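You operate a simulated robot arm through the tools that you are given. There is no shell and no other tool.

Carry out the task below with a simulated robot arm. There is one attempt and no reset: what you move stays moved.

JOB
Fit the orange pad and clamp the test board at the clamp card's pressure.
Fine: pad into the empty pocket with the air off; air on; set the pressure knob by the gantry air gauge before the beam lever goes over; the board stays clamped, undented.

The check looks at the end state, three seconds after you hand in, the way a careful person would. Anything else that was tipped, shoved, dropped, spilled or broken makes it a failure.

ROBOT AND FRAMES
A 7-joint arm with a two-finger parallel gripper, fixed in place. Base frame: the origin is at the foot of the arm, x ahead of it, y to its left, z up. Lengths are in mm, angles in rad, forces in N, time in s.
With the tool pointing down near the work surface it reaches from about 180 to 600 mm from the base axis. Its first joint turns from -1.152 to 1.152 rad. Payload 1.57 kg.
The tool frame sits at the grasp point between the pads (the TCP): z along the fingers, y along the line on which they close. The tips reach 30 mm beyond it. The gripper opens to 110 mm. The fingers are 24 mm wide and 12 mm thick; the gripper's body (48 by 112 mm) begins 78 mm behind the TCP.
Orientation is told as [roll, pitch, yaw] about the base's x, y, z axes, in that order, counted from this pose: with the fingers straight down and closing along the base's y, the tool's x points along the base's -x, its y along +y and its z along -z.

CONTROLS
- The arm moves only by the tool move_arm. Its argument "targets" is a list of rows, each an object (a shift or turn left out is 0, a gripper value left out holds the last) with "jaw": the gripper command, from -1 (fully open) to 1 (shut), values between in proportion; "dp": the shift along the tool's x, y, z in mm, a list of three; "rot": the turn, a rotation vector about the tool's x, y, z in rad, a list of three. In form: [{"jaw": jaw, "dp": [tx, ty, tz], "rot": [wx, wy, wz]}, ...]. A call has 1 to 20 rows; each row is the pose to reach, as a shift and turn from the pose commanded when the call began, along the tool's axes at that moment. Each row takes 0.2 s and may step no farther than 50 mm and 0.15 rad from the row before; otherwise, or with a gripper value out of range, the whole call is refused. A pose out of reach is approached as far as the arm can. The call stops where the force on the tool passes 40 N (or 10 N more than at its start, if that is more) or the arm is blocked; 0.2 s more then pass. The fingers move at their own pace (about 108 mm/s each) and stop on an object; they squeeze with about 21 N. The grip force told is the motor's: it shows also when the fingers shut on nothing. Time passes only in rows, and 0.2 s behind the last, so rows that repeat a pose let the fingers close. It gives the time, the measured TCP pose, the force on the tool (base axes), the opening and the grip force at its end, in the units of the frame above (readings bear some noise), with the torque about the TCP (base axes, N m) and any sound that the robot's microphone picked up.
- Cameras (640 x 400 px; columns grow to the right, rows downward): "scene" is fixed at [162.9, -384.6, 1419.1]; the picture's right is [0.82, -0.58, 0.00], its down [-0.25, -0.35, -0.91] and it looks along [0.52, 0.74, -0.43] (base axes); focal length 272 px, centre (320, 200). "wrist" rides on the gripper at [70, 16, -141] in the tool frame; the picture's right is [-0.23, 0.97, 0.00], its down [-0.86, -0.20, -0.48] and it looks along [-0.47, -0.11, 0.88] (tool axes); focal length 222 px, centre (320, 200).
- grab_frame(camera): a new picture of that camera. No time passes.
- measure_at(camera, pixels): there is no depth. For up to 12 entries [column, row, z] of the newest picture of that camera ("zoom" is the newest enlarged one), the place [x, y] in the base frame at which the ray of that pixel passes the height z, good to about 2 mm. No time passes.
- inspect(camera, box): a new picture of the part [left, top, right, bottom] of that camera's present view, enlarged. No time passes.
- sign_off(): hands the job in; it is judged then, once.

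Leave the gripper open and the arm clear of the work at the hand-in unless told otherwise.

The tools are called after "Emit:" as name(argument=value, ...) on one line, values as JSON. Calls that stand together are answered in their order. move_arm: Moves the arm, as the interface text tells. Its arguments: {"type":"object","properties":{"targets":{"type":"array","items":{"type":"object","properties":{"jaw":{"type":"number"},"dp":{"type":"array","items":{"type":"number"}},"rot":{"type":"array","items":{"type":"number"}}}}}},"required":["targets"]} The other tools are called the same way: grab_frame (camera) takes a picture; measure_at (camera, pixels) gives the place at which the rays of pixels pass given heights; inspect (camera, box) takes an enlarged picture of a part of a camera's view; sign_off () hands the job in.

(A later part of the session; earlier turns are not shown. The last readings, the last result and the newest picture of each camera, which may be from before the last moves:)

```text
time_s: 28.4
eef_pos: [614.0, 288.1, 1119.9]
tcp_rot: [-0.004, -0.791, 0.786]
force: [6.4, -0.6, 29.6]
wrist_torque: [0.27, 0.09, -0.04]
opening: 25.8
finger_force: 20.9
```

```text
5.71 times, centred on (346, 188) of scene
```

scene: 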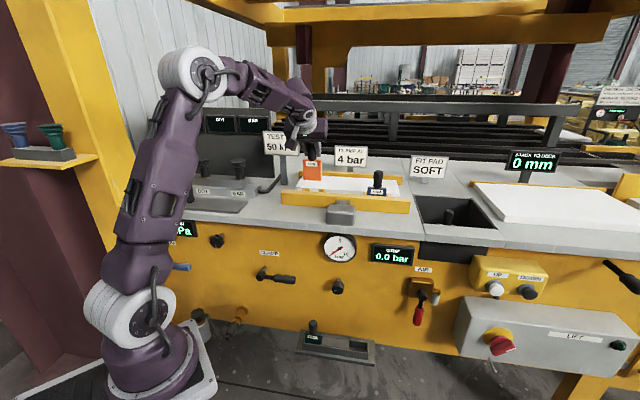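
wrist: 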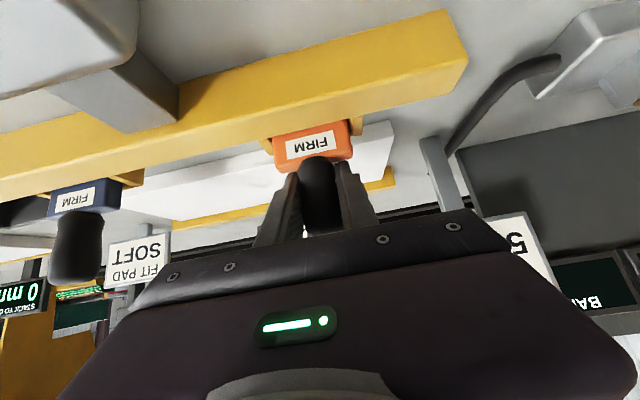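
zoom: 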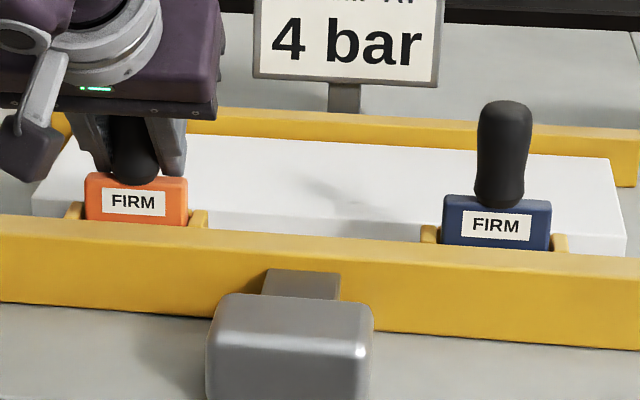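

Firm upward reaction (30 N) with no further motion: likely bottomed. I relax the push and verify the height against the blue pad by triangulating labels.

Emit:
move_arm(targets=[{"jaw": 1, "dp": [-1.4, 0, -1.4]}, {"dp": [-1.8, 0, -1.8]}])

Emit:
grab_frame(camera="wrist")

Emit:
inspect(camera="wrist", box=[262, 110, 358, 170])

Emit:
inspect(camera="wrist", box=[40, 160, 136, 220])

Emit:
inspect(camera="scene", box=[296, 180, 344, 210])

Emit:
inspect(camera="scene", box=[358, 175, 406, 205])

```text
time_s: 28.9
eef_pos: [613.3, 287.3, 1120.6]
tcp_rot: [-0.002, -0.784, 0.786]
force: [8.1, 3.2, 21.6]
wrist_torque: [0.33, -0.43, -0.02]
opening: 25.7
finger_force: 21.1
```

```text
taken
```

wrist: 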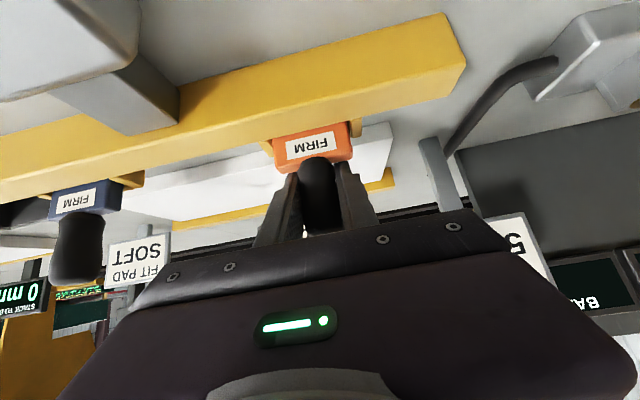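

```text
6.67 times, centred on (310, 140) of wrist
```

zoom: 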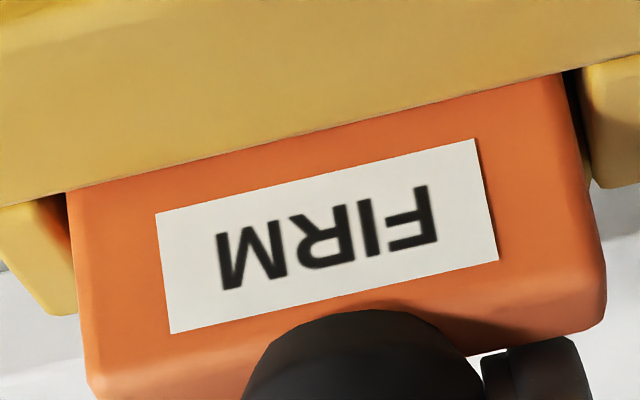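

```text
6.67 times, centred on (88, 190) of wrist
```

zoom: 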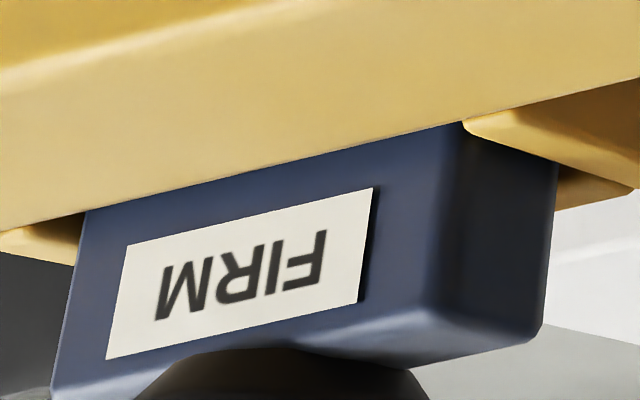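

```text
13.33 times, centred on (320, 195) of scene
```

zoom: 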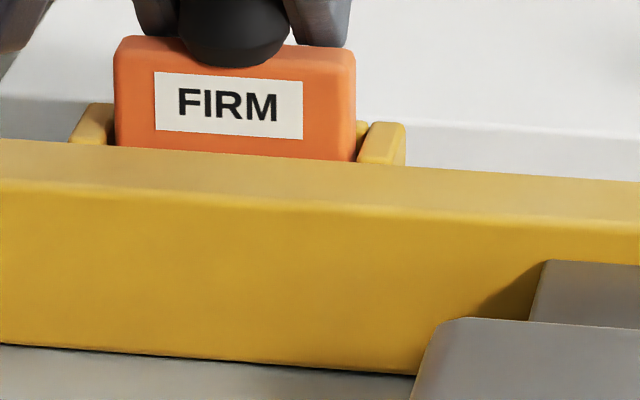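

```text
13.33 times, centred on (382, 190) of scene
```

zoom: 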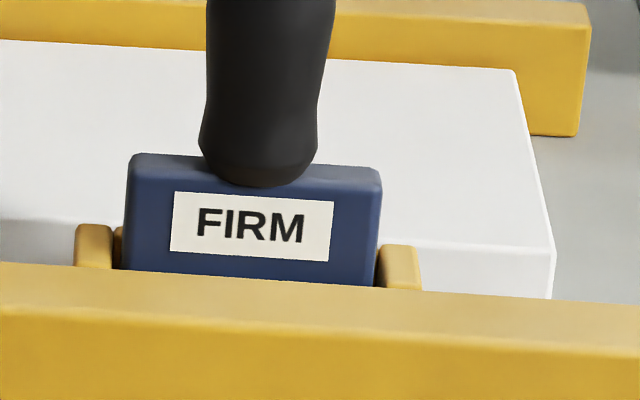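

The orange pad's label-to-jaw gap matches the blue pad's (20/57 vs 22/60), so it is seated. I release: ease the load, open the fingers, then back out along the tool axis.

Emit:
move_arm(targets=[{"jaw": 1, "dp": [-0.7, 0, -0.7]}, {"jaw": -0.3, "dp": [-0.7, 0, -0.7]}, {"dp": [-0.7, 0, -0.7]}, {"dp": [-0.7, 0, -0.7]}, {"dp": [-0.7, 0, -15]}, {"dp": [-0.7, 0, -40]}, {"dp": [-0.7, 0, -75]}, {"dp": [-0.7, 0, -110]}, {"dp": [-0.7, 0, -150]}])

Emit:
grab_frame(camera="wrist")

Emit:
grab_frame(camera="scene")

Emit:
inspect(camera="scene", box=[280, 150, 424, 240])

```text
time_s: 30.9
eef_pos: [539.2, 216.5, 1224.5]
tcp_rot: [-0.002, -0.784, 0.784]
force: [-0.1, 0.1, -0.4]
wrist_torque: [0.0, 0.0, -0.01]
opening: 71.4
finger_force: 0.0
```

```text
taken
```

wrist: 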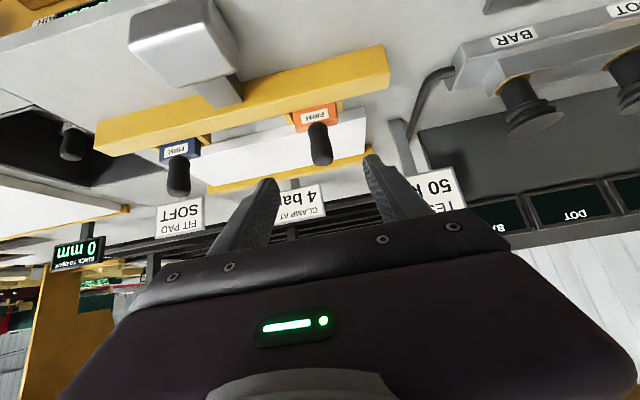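

```text
taken
```

scene: 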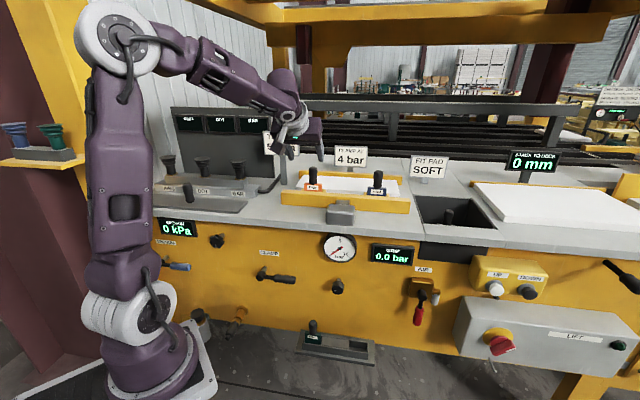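

```text
4.44 times, centred on (352, 195) of scene
```

zoom: 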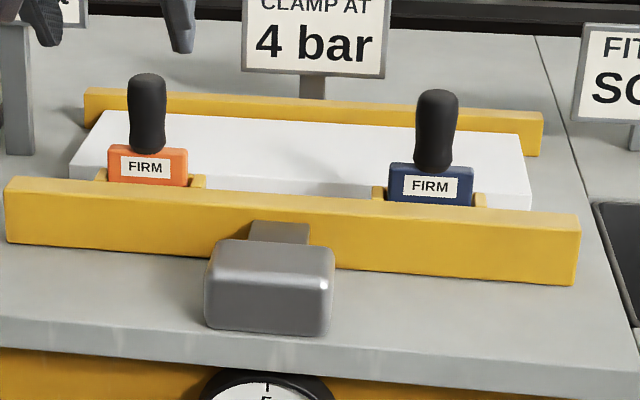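

The orange pad is fitted and the handles stand free. Now the air lever. I retreat from the fixture and move right and down to look at the AIR valve from the front.

Emit:
move_arm(targets=[{"jaw": -0.3, "dp": [32, 0, -32]}, {"dp": [64, 0, -64]}, {"dp": [96, 0, -96]}, {"dp": [127.4, 0, -127.1]}, {"dp": [153.8, -27.7, -103.5], "rot": [0, -0.035, 0]}, {"dp": [180.1, -55.3, -79.9], "rot": [0, -0.069, 0]}, {"dp": [206.5, -83, -56.3], "rot": [0, -0.104, 0]}, {"dp": [232.8, -110.7, -32.7], "rot": [0, -0.139, 0]}, {"dp": [259.2, -138.3, -9.1], "rot": [0, -0.173, 0]}, {"dp": [285.6, -166, 14.6], "rot": [0, -0.208, 0]}, {"dp": [311.9, -193.7, 38.2], "rot": [0, -0.243, 0]}, {"dp": [338.3, -221.3, 61.8], "rot": [0, -0.277, 0]}, {"dp": [364.6, -249, 85.4], "rot": [0, -0.312, 0]}, {"dp": [391, -276.7, 109], "rot": [0, -0.347, 0]}, {"dp": [417.4, -304.3, 132.6], "rot": [0, -0.381, 0]}, {"dp": [443.7, -332, 156.2], "rot": [0, -0.416, 0]}])

Emit:
grab_frame(camera="wrist")

Emit:
grab_frame(camera="scene")

```text
time_s: 34.4
eef_pos: [627.9, -162.4, 801.7]
tcp_rot: [0.0, -1.202, 0.787]
force: [0.1, 0.2, -0.4]
wrist_torque: [0.03, 0.01, 0.03]
opening: 71.3
finger_force: 0.1
```

```text
taken
```

wrist: 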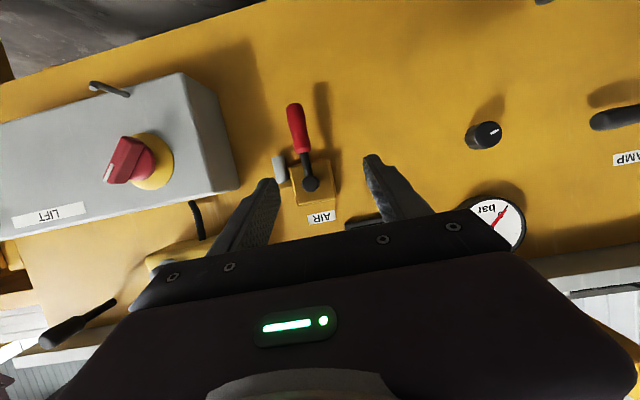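

```text
taken
```

scene: 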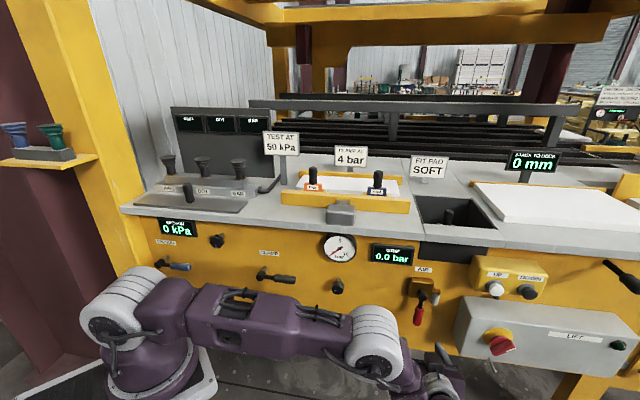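

I can see the red AIR lever at (300,140), pivot at (311,182), pointing down, with a silencer to its (real) right side. Zooming in.

Emit:
inspect(camera="wrist", box=[250, 90, 378, 230])

Emit:
inspect(camera="scene", box=[395, 270, 451, 330])

```text
2.86 times, centred on (314, 160) of wrist
```

zoom: 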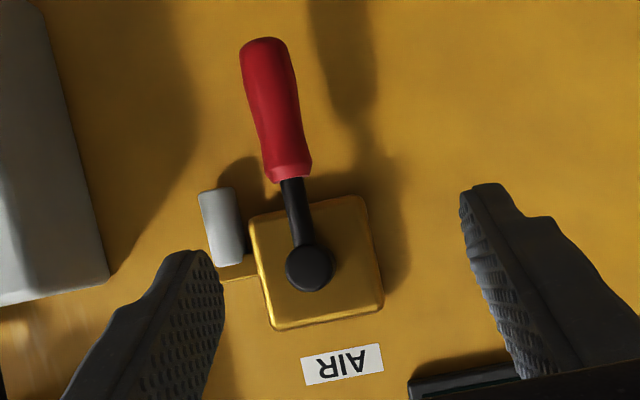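

```text
6.67 times, centred on (423, 300) of scene
```

zoom: 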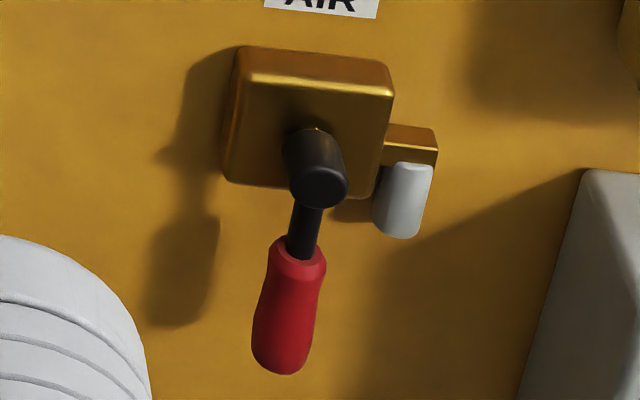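

Triangulating pivot, handle middle and end from this view.

Emit:
measure_at(camera="wrist", pixels=[[310.2, 183.4, 770], [310.2, 183.4, 800], [299.3, 128.5, 690], [299.3, 128.5, 720], [294.8, 105.8, 660], [294.8, 105.8, 690]])

Emit:
measure_at(camera="scene", pixels=[[423.75, 298.05, 770], [423.75, 298.05, 800], [418.05, 316.5, 690], [418.05, 316.5, 720], [416.7, 324.75, 660], [416.7, 324.75, 690]])

```text
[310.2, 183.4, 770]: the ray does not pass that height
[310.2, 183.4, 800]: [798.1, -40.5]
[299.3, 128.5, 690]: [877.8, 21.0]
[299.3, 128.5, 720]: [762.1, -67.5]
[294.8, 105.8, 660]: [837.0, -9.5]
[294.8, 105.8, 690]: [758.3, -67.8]
```

```text
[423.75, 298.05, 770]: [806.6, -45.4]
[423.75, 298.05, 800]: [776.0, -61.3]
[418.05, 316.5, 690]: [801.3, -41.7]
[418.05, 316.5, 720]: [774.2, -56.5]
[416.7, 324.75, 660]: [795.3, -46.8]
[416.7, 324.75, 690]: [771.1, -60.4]
```

Lever: pivot ≈ (u 591, v 507, z 799), handle end ≈ z 684, in the plane v≈510. I check how close the LIFT box is on its right side.

Emit:
measure_at(camera="wrist", pixels=[[217, 196, 790], [217, 196, 850], [183, 75, 600], [183, 75, 700], [240, 186, 800], [240, 186, 850], [207, 87, 600], [207, 87, 700]])

Emit:
measure_at(camera="scene", pixels=[[472.8, 317.6, 700], [472.8, 317.6, 800], [460.3, 355.1, 600], [460.3, 355.1, 700], [463.4, 295.75, 750], [463.4, 295.75, 850]])

Emit:
inspect(camera="wrist", box=[120, 60, 320, 220])

```text
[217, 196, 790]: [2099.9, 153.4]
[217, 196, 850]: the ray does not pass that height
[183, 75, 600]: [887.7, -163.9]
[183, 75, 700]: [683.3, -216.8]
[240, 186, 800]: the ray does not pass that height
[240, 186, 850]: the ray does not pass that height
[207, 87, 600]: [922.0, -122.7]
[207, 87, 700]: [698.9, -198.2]
```

```text
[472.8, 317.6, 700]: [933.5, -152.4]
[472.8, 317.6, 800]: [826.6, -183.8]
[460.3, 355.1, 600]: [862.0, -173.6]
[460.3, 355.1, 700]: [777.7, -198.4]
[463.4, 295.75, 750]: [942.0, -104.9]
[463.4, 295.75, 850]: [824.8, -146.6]
```

```text
2.50 times, centred on (220, 140) of wrist
```

zoom: 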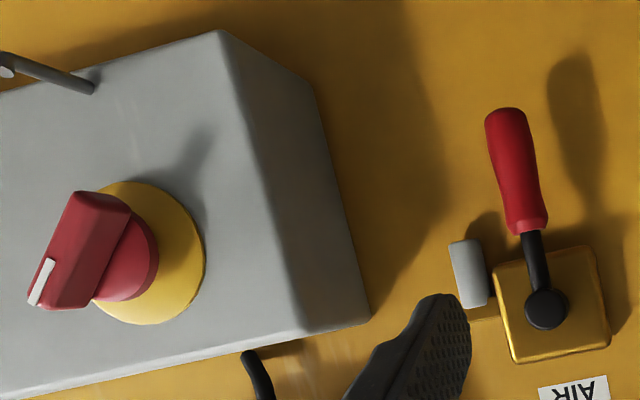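

The LIFT box is about 130 mm right of the lever, so there's room. I level the tool (fully horizontal) and line up in front of the lever handle.

Emit:
move_arm(targets=[{"jaw": -0.3, "dp": [13.8, -7.6, 24.3], "rot": [0, -0.092, 0]}, {"dp": [27.6, -15.1, 48.6], "rot": [0, -0.184, 0]}, {"dp": [41.5, -22.7, 73], "rot": [0, -0.277, 0]}, {"dp": [55.3, -30.2, 97.3], "rot": [0, -0.369, 0]}, {"dp": [55.3, -30.2, 97.3], "rot": [0, -0.369, 0]}])

Emit:
grab_frame(camera="wrist")

Emit:
grab_frame(camera="scene")

```text
time_s: 35.5
eef_pos: [652.5, -103.5, 763.9]
tcp_rot: [-0.045, -1.545, 0.831]
force: [-0.4, 0.4, -0.1]
wrist_torque: [0.06, -0.06, -0.06]
opening: 71.6
finger_force: 0.0
out of reach, approached as far as the arm can: row 3, 4, 5
```

```text
taken
```

wrist: 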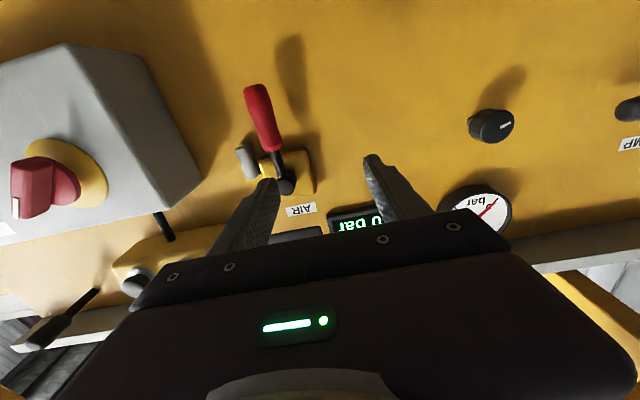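

```text
taken
```

scene: 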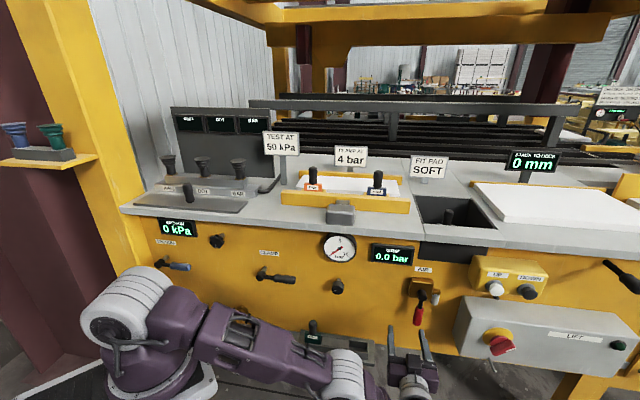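

Horizontal with 45° yaw is out of reach here. I first back off to the previous reachable pose, then I'll use a more radial tool direction to gain reach.

Emit:
move_arm(targets=[{"jaw": -0.3, "dp": [-21.7, 7.6, -17.7], "rot": [0, 0.092, 0]}, {"dp": [-43.4, 15.1, -35.4], "rot": [0, 0.184, 0]}, {"dp": [-65, 22.7, -53.1], "rot": [0, 0.277, 0]}, {"dp": [-86.7, 30.2, -70.8], "rot": [0, 0.369, 0]}, {"dp": [-86.7, 30.2, -70.8], "rot": [0, 0.369, 0]}])

```text
time_s: 36.8
eef_pos: [581.4, -135.5, 851.2]
tcp_rot: [-0.003, -1.199, 0.786]
force: [-0.8, 0.1, -0.6]
wrist_torque: [0.01, 0.01, 0.01]
opening: 71.4
finger_force: 0.0
```

I'm at a reachable pose again. Now I close the fingers into a poker and yaw the tool to point radially (yaw ≈ −0.05), moving a little forward and down.

Emit:
move_arm(targets=[{"jaw": 1, "dp": [4.8, -5.1, 11.2], "rot": [0.13, 0, 0.0506]}, {"dp": [9.5, -10.2, 22.4], "rot": [0.26, 0, 0.1012]}, {"dp": [14.3, -15.3, 33.7], "rot": [0.39, 0, 0.1518]}, {"dp": [19, -20.3, 44.9], "rot": [0.519, 0, 0.2023]}, {"dp": [23.8, -25.4, 56.1], "rot": [0.649, 0, 0.2529]}, {"dp": [28.5, -30.5, 67.3], "rot": [0.779, 0, 0.3035]}, {"dp": [28.5, -30.5, 67.3], "rot": [0.779, 0, 0.3035]}])

Emit:
grab_frame(camera="wrist")

Emit:
grab_frame(camera="scene")

```text
time_s: 38.4
eef_pos: [637.8, -117.5, 802.3]
tcp_rot: [0.001, -1.201, -0.054]
force: [0.3, -0.4, 0.2]
wrist_torque: [-0.01, 0.04, 0.02]
opening: 0.1
finger_force: 21.4
```

```text
taken
```

wrist: 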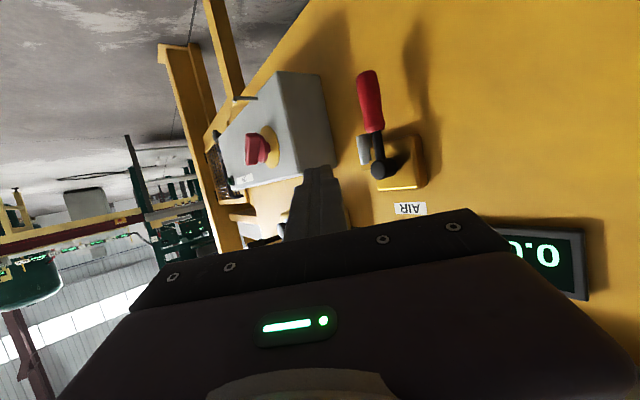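

```text
taken
```

scene: 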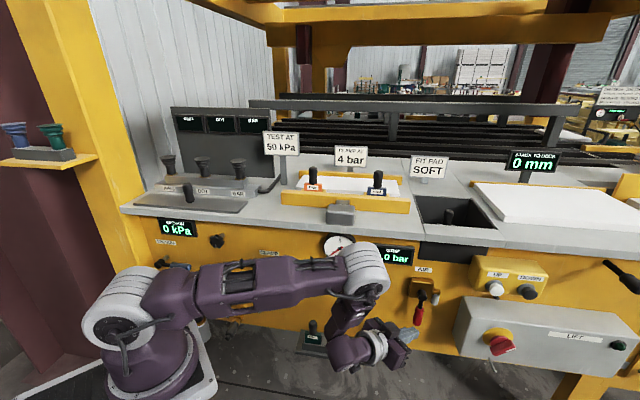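

The poker is on the right-hand side of the lever handle. I advance beside the handle (about 8 mm clearance) without touching it yet.

Emit:
move_arm(targets=[{"jaw": 1, "dp": [0.9, 6, 36.6]}, {"dp": [1.9, 12, 73.2]}, {"dp": [2.8, 18, 109.8]}, {"dp": [5.4, 24.8, 129]}, {"dp": [8, 31.6, 148]}, {"dp": [10.5, 38.5, 167.5]}, {"dp": [10.5, 38.5, 167.5]}])

Emit:
grab_frame(camera="wrist")

Emit:
inspect(camera="scene", box=[380, 260, 476, 350])

```text
time_s: 40.0
eef_pos: [791.4, -88.7, 731.3]
tcp_rot: [0.002, -1.2, -0.054]
force: [-0.3, 0.5, 0.3]
wrist_torque: [-0.01, -0.02, -0.01]
opening: 0.2
finger_force: 20.3
```

```text
taken
```

wrist: 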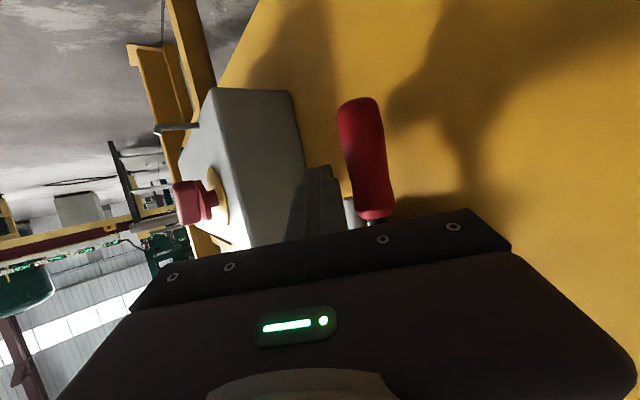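

```text
4.44 times, centred on (428, 305) of scene
```

zoom: 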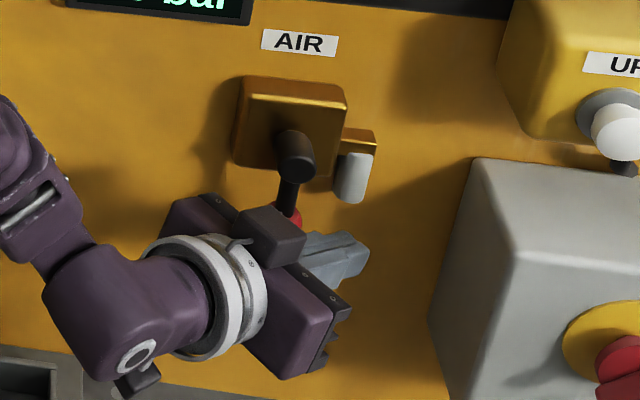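

Clear gap between poker and handle. Now I push gently left (−u) 25 mm and watch the force and lever.

Emit:
move_arm(targets=[{"jaw": 1, "dp": [1.3, 3.3, -3.5]}, {"dp": [2.7, 6.7, -6.9]}, {"dp": [4, 10, -10.4]}, {"dp": [5.4, 13.4, -13.9]}, {"dp": [6.7, 16.7, -17.4]}])

Emit:
grab_frame(camera="wrist")

Emit:
inspect(camera="scene", box=[380, 260, 476, 350])

```text
time_s: 41.1
eef_pos: [774.5, -72.1, 731.8]
tcp_rot: [0.002, -1.201, -0.057]
force: [-11.2, -19.4, 4.7]
wrist_torque: [0.33, -0.15, 0.23]
opening: 0.0
finger_force: 21.0
```

```text
taken
```

wrist: 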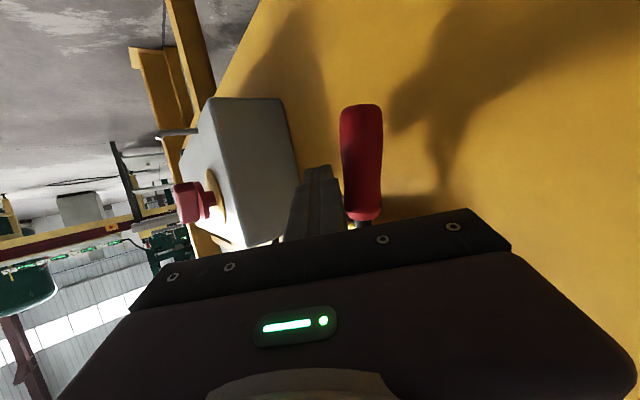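

```text
4.44 times, centred on (428, 305) of scene
```

zoom: 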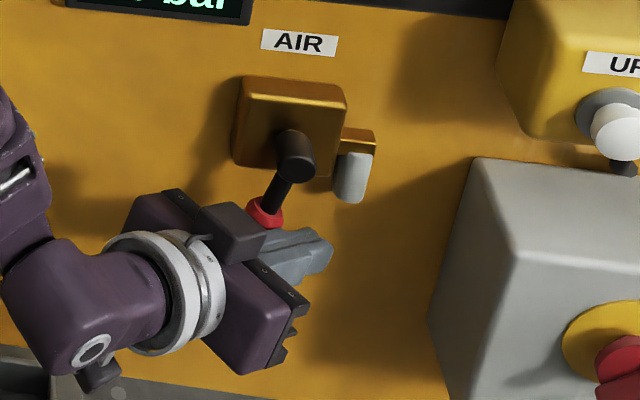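

The lever moves left with about 20 N. I keep following its arc to about 1 rad, then check.

Emit:
move_arm(targets=[{"jaw": 1, "dp": [4.6, 6.7, -6.2]}, {"dp": [9.2, 13.4, -12.4]}, {"dp": [11.2, 21.4, -21.2]}, {"dp": [12.6, 29.6, -30.5]}, {"dp": [11.2, 37.1, -39.9]}, {"dp": [8.5, 44.2, -49.5]}])

Emit:
grab_frame(camera="wrist")

Emit:
grab_frame(camera="scene")

Emit:
inspect(camera="scene", box=[380, 260, 476, 350])

```text
time_s: 42.5
eef_pos: [729.1, -24.4, 742.1]
tcp_rot: [0.001, -1.2, -0.051]
force: [0.1, -2.8, 0.5]
wrist_torque: [0.04, -0.02, 0.0]
opening: 0.2
finger_force: 21.1
```

```text
taken
```

wrist: 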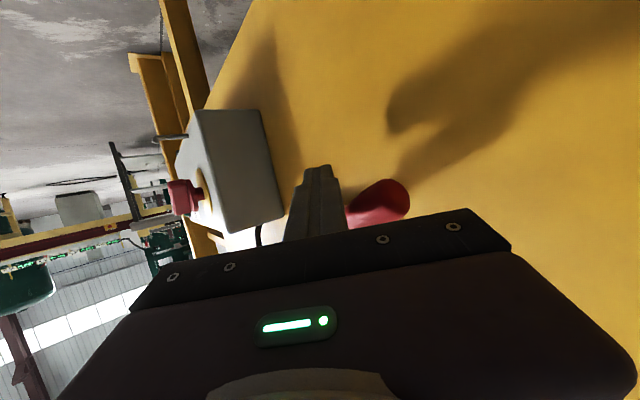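

```text
taken
```

scene: 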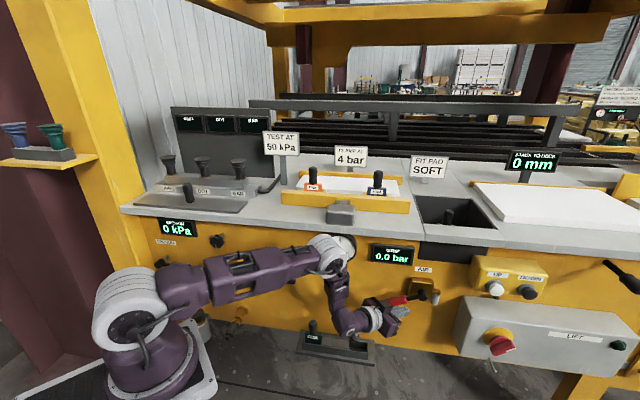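

```text
4.44 times, centred on (428, 305) of scene
```

zoom: 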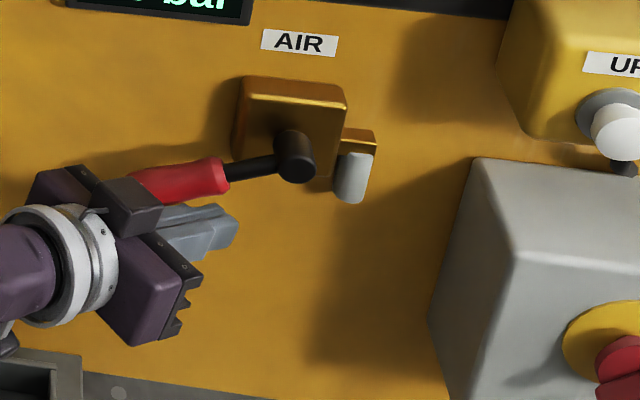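

The lever is nearly horizontal, pointing left. I nudge it the rest of the way up until it meets its stop.

Emit:
move_arm(targets=[{"jaw": 1, "dp": [-5.2, 6.4, -9.7]}, {"dp": [-11.8, 11.9, -18.8]}, {"dp": [-17.3, 14.7, -24.2]}, {"dp": [-22.8, 17.4, -29.6]}, {"dp": [-25.7, 18.4, -31.9]}, {"dp": [-28.6, 19.4, -34.2]}])

Emit:
grab_frame(camera="wrist")

Emit:
inspect(camera="scene", box=[300, 220, 444, 310])

```text
time_s: 44.0
eef_pos: [706.0, -4.6, 777.0]
tcp_rot: [-0.002, -1.193, -0.054]
force: [4.5, -9.5, -27.8]
wrist_torque: [-0.24, -0.01, -0.05]
opening: 0.0
finger_force: 21.2
```

```text
taken
```

wrist: 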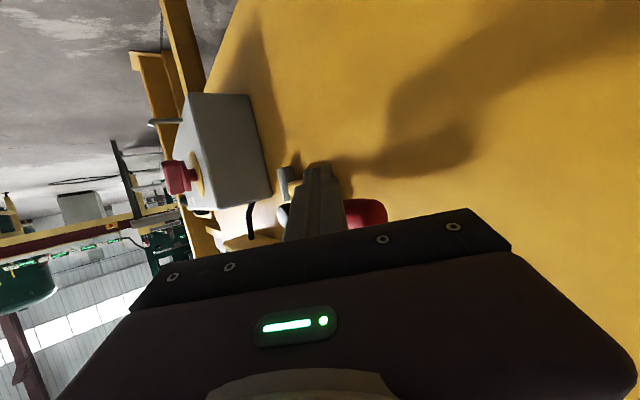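

```text
4.44 times, centred on (372, 265) of scene
```

zoom: 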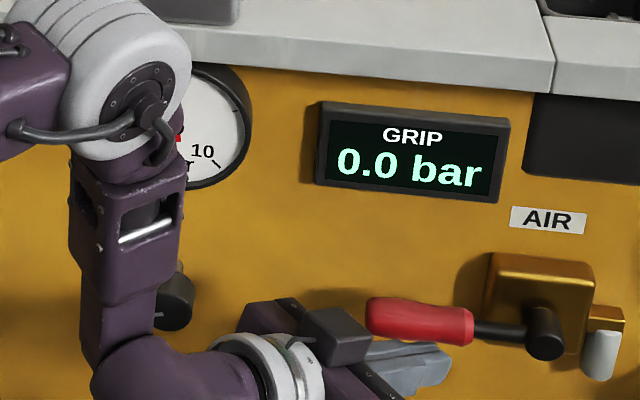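

The lever is horizontal (reaction −28 N: end stop). I drop the poker off it and back away to see the dial.

Emit:
move_arm(targets=[{"jaw": 1, "dp": [6, 0, 0]}, {"dp": [12, 0, 0]}, {"dp": [12, 0, -40]}, {"dp": [12, 0, -80]}, {"dp": [12, 0, -120]}, {"dp": [12, 0, -160]}, {"dp": [12, 0, -200]}])

Emit:
grab_frame(camera="scene")

Emit:
inspect(camera="scene", box=[300, 220, 444, 310])

```text
time_s: 45.5
eef_pos: [515.3, 6.8, 841.7]
tcp_rot: [-0.001, -1.201, -0.053]
force: [0.5, 0.3, 0.1]
wrist_torque: [0.02, 0.03, 0.0]
opening: 0.0
finger_force: 21.1
```

```text
taken
```

scene: 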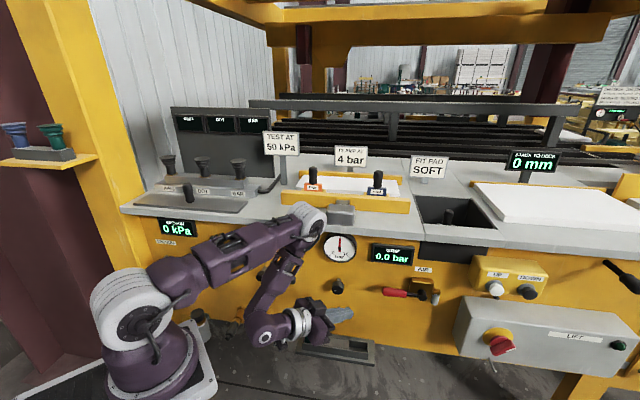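

```text
4.44 times, centred on (372, 265) of scene
```

zoom: 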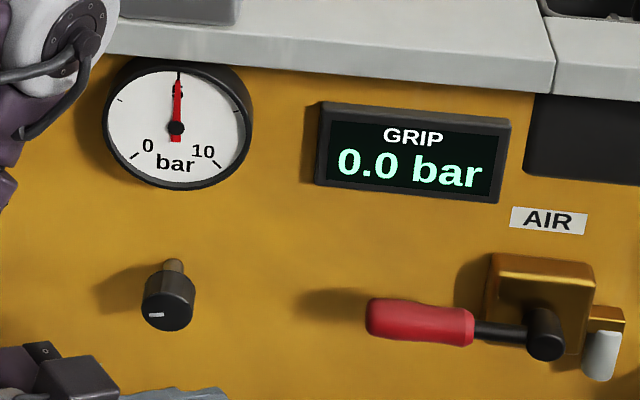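

The air is on: the dial now reads about 5 bar. The clamp card wants 4 bar, so the knob must come down. I zoom into the dial and knob.

Emit:
inspect(camera="scene", box=[316, 228, 364, 264])

Emit:
inspect(camera="scene", box=[318, 272, 358, 297])

Emit:
grab_frame(camera="wrist")

```text
11.11 times, centred on (340, 246) of scene
```

zoom: 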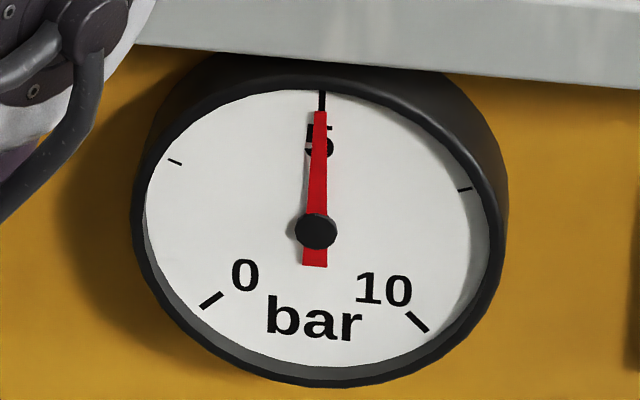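

```text
16.00 times, centred on (338, 284) of scene
```

zoom: 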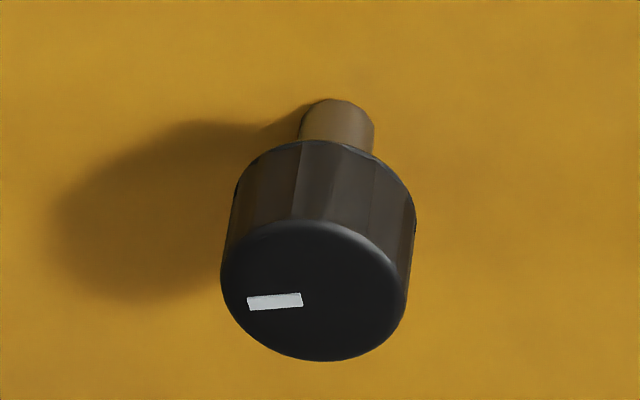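

```text
taken
```

wrist: 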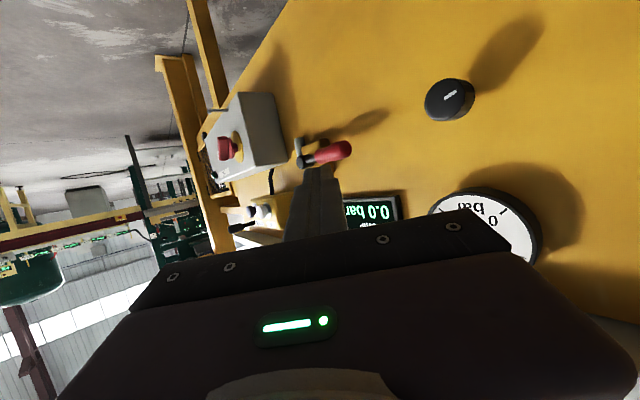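

The dial reads 5.0 bar. The knob must be turned down to 4. I yaw the tool back to face the panel squarely, in clear space in front of the knob.

Emit:
move_arm(targets=[{"jaw": 0.1, "dp": [3.2, -1.6, -7.4], "rot": [-0.13, 0, -0.0505]}, {"dp": [6.4, -3.1, -14.7], "rot": [-0.26, 0, -0.101]}, {"dp": [9.7, -4.7, -22.1], "rot": [-0.39, 0, -0.1515]}, {"dp": [12.9, -6.3, -29.5], "rot": [-0.521, 0, -0.202]}, {"dp": [16.1, -7.8, -36.8], "rot": [-0.651, 0, -0.2525]}, {"dp": [19.3, -9.4, -44.2], "rot": [-0.781, 0, -0.303]}, {"dp": [19.3, -9.4, -44.2], "rot": [-0.781, 0, -0.303]}])

Emit:
grab_frame(camera="wrist")

Emit:
grab_frame(camera="scene")

```text
time_s: 47.1
eef_pos: [570.3, 84.0, 774.6]
tcp_rot: [-0.002, -1.2, 0.787]
force: [-0.3, 0.3, -0.1]
wrist_torque: [0.0, 0.0, 0.03]
opening: 49.4
finger_force: 0.0
out of reach, approached as far as the arm can: row 2, 3, 4, 5, 6, 7
```

```text
taken
```

wrist: 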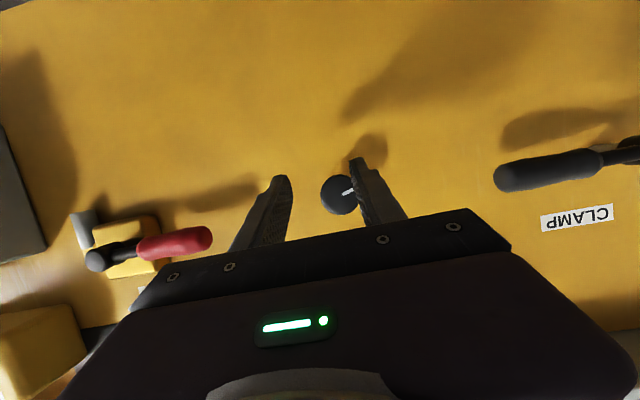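

```text
taken
```

scene: 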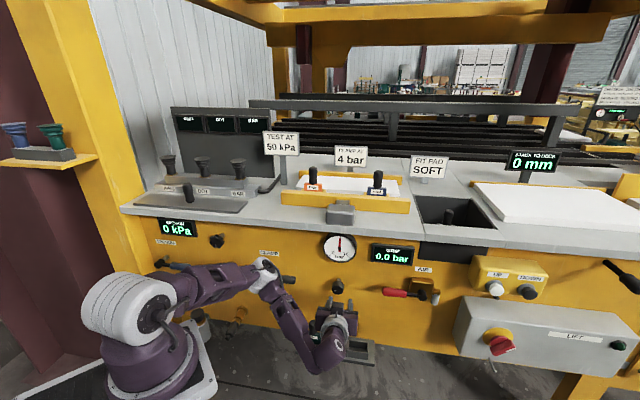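

The arm couldn't pull in that close and ended up nearer the panel (v≈463), with its elbow close to the CLAMP lever. I check that area before moving.

Emit:
inspect(camera="scene", box=[150, 220, 310, 320])

Emit:
inspect(camera="scene", box=[290, 220, 450, 370])

Emit:
inspect(camera="wrist", box=[250, 130, 450, 255])

```text
4.00 times, centred on (230, 270) of scene
```

zoom: 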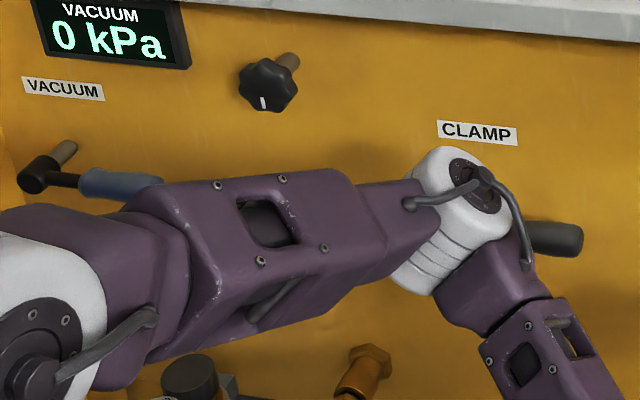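

```text
2.67 times, centred on (370, 295) of scene
```

zoom: 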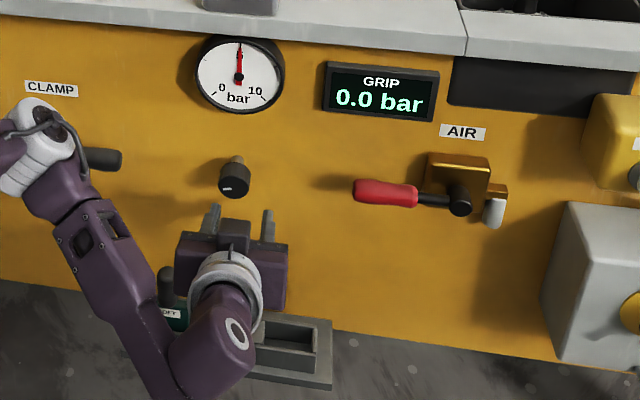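

```text
3.20 times, centred on (350, 192) of wrist
```

zoom: 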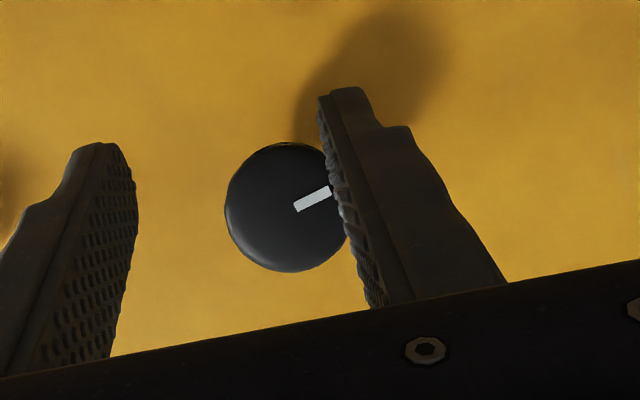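

The levers are untouched (CLAMP tip still at (295,280)). The pose is usable: I level the tool to horizontal and line it up with the knob centre at u≈328, z≈787, staying in front of it.

Emit:
move_arm(targets=[{"jaw": -0.1, "dp": [-2.9, 5.1, -3.9], "rot": [0, -0.124, 0]}, {"dp": [-5.9, 10.3, -7.8], "rot": [0, -0.247, 0]}, {"dp": [-8.8, 15.4, -11.7], "rot": [0, -0.371, 0]}, {"dp": [-8.8, 15.4, -11.7], "rot": [0, -0.371, 0]}])

Emit:
grab_frame(camera="wrist")

Emit:
grab_frame(camera="scene")

Emit:
inspect(camera="wrist", box=[250, 130, 450, 255])

```text
time_s: 48.1
eef_pos: [602.8, 116.9, 783.7]
tcp_rot: [-3.002, -1.57, -2.496]
force: [-2.7, 2.1, -1.1]
wrist_torque: [0.03, -0.06, 0.03]
opening: 63.8
finger_force: 2.4
out of reach, approached as far as the arm can: row 1, 2, 3, 4
```

```text
taken
```

wrist: 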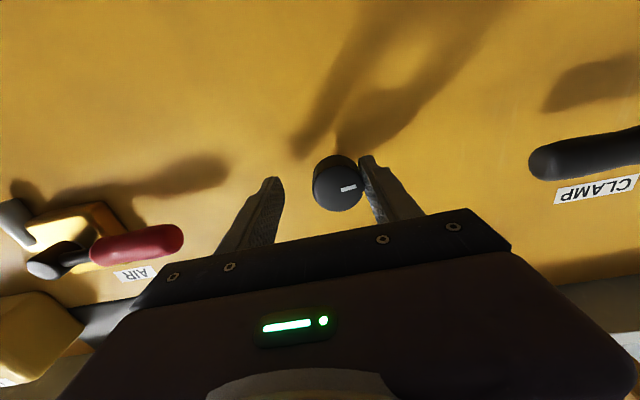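

```text
taken
```

scene: 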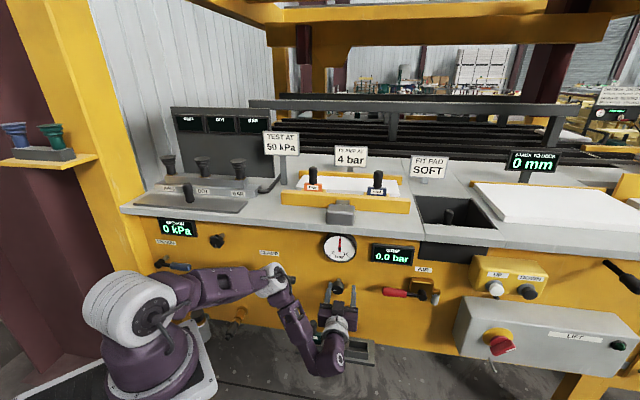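

```text
3.20 times, centred on (350, 192) of wrist
```

zoom: 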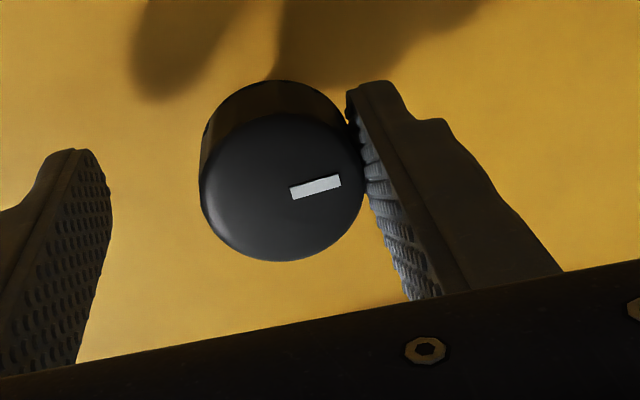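

Joint limits pushed the gripper forward around the knob: one finger lightly touches the knob's side (2.4 N), and orientation is now horizontal. I open the fingers wide to release that contact and check the elbow region.

Emit:
move_arm(targets=[{"jaw": -1, "dp": [0, 0, 0]}, {"dp": [0, 0, 0]}])

Emit:
inspect(camera="scene", box=[230, 230, 374, 380])

Emit:
grab_frame(camera="wrist")

```text
time_s: 48.8
eef_pos: [601.5, 115.9, 784.5]
tcp_rot: [-2.815, -1.57, -2.683]
force: [-0.7, -0.6, -0.4]
wrist_torque: [0.02, -0.01, -0.01]
opening: 110.1
finger_force: 0.0
```

```text
2.67 times, centred on (302, 305) of scene
```

zoom: 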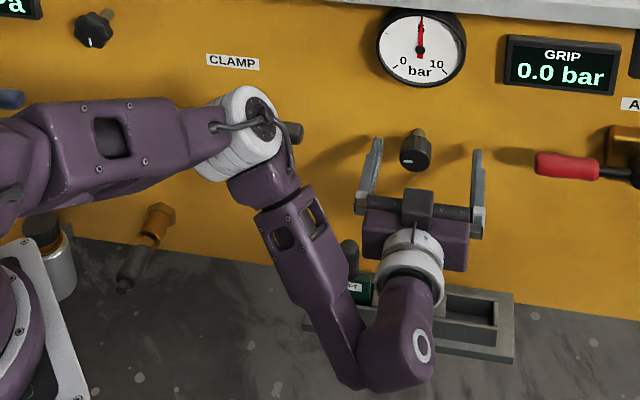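

```text
taken
```

wrist: 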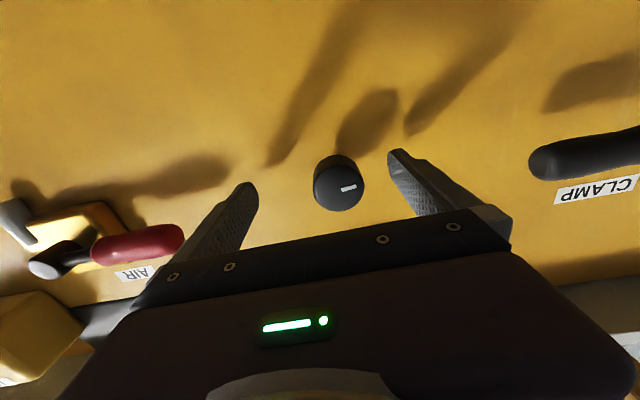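

Knob centre triangulates to u≈329.6, z≈783.5, with its front at v≈512; the TCP is at u=343.4. I shift 13.8 mm left with the fingers wide open.

Emit:
move_arm(targets=[{"jaw": -1, "dp": [0.3, 5, 0]}, {"dp": [0.6, 10, 0]}, {"dp": [1, 13.8, 0]}, {"dp": [1, 13.8, 0]}])

Emit:
grab_frame(camera="wrist")

Emit:
inspect(camera="scene", box=[230, 230, 374, 380])

```text
time_s: 49.8
eef_pos: [596.0, 127.1, 780.9]
tcp_rot: [-2.769, -1.569, -2.726]
force: [-0.1, 0.1, 0.2]
wrist_torque: [-0.01, -0.01, -0.05]
opening: 109.7
finger_force: 0.1
```

```text
taken
```

wrist: 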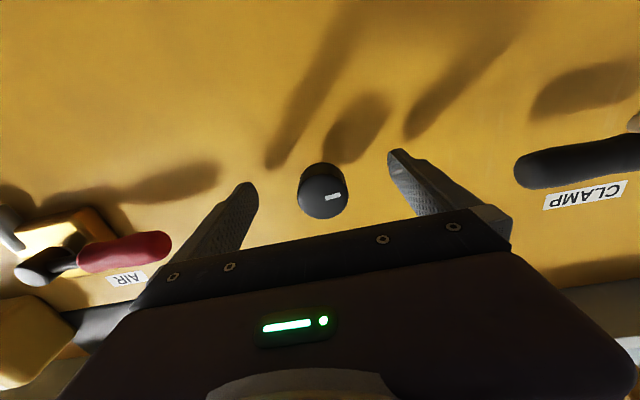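

```text
2.67 times, centred on (302, 305) of scene
```

zoom: 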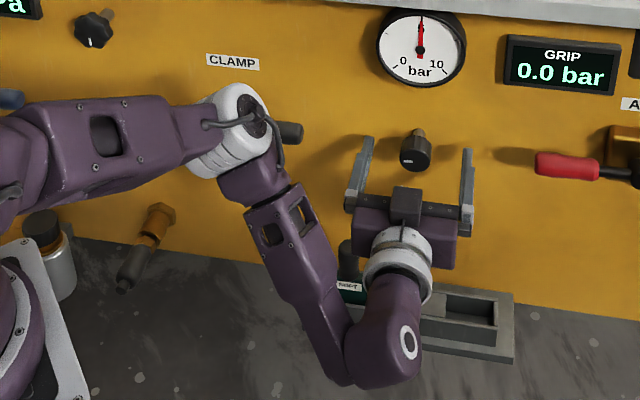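

The knob is now centred between the open fingers. Zooming to fine-tune the centring.

Emit:
inspect(camera="wrist", box=[270, 140, 382, 230])

Emit:
inspect(camera="scene", box=[318, 272, 358, 297])

```text
4.44 times, centred on (326, 185) of wrist
```

zoom: 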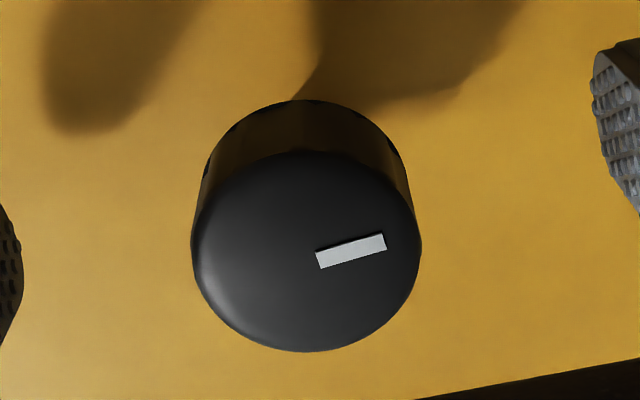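

```text
16.00 times, centred on (338, 284) of scene
```

zoom: 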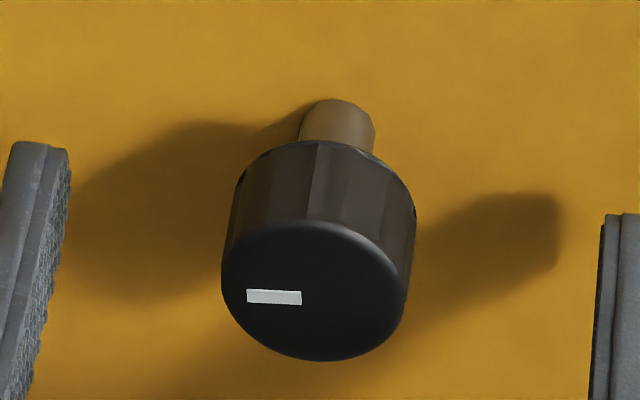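

Emit:
measure_at(camera="wrist", pixels=[[322.8, 196.7, 775], [322.8, 196.7, 780], [322.8, 196.7, 785], [322.8, 196.7, 790]])

Emit:
measure_at(camera="scene", pixels=[[337.6, 289.6, 775], [337.6, 289.6, 780], [337.6, 289.6, 785], [337.6, 289.6, 790]])

```text
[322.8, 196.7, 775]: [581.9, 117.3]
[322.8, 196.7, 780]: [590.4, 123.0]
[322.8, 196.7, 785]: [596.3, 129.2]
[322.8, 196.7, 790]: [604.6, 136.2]
```

```text
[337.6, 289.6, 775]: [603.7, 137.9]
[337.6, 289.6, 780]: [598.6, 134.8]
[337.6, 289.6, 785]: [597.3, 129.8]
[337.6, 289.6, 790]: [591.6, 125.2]
```

Both cameras agree: knob face centre at u=330.4, v=513.5, z=785.3. I centre the TCP on that axis and close on the knob.

Emit:
move_arm(targets=[{"jaw": -1, "dp": [-4.4, 1.2, -2]}, {"jaw": -0.2, "dp": [-4.4, 1.2, -2]}, {"dp": [-4.4, 1.2, -2]}, {"dp": [-4.4, 1.2, -2]}])

Emit:
grab_frame(camera="wrist")

```text
time_s: 50.8
eef_pos: [596.3, 127.8, 785.2]
tcp_rot: [-1.739, -1.572, 2.523]
force: [0.5, 0.1, -0.2]
wrist_torque: [-0.04, 0.01, 0.0]
opening: 66.0
finger_force: 0.1
out of reach, approached as far as the arm can: row 1, 2, 3, 4
```

```text
taken
```

wrist: 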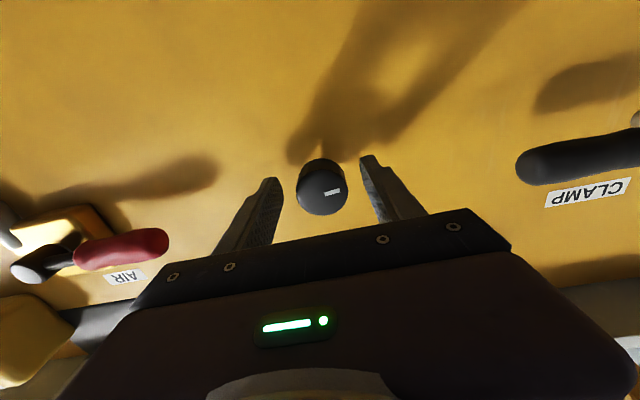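

Position is good (z 785.2, u 331; v limited at 512, tips still clear of the panel). Now I close on the knob.

Emit:
move_arm(targets=[{"jaw": 1, "dp": [0, 0, 0]}, {"dp": [0, 0, 0]}, {"dp": [0, 0, 0]}, {"dp": [0, 0, 0]}])

Emit:
inspect(camera="scene", box=[300, 225, 380, 305])

Emit:
grab_frame(camera="wrist")

```text
time_s: 51.8
eef_pos: [596.0, 128.2, 784.6]
tcp_rot: [2.399, -1.57, -1.611]
force: [-23.3, 11.5, -1.9]
wrist_torque: [0.44, -0.44, 0.03]
opening: 37.1
finger_force: 43.8
```

```text
5.00 times, centred on (340, 265) of scene
```

zoom: 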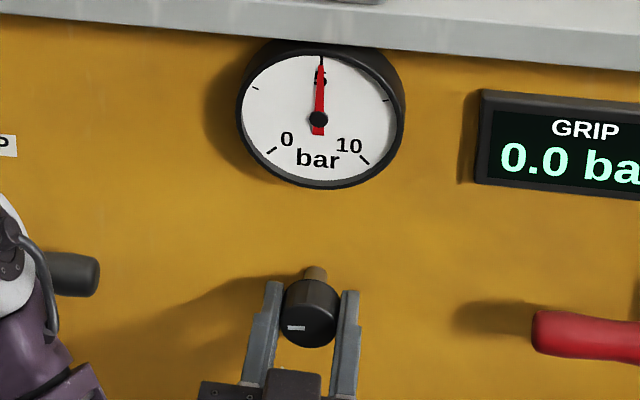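

```text
taken
```

wrist: 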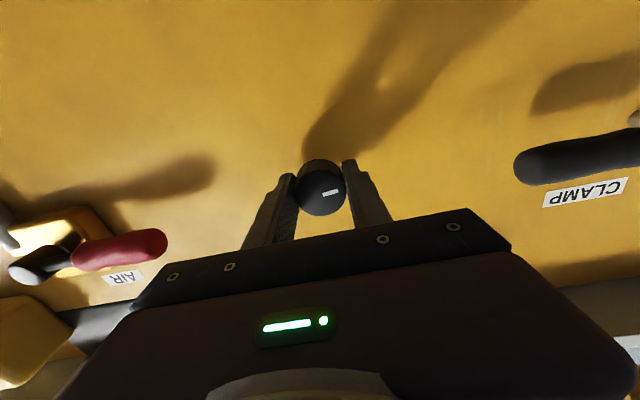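

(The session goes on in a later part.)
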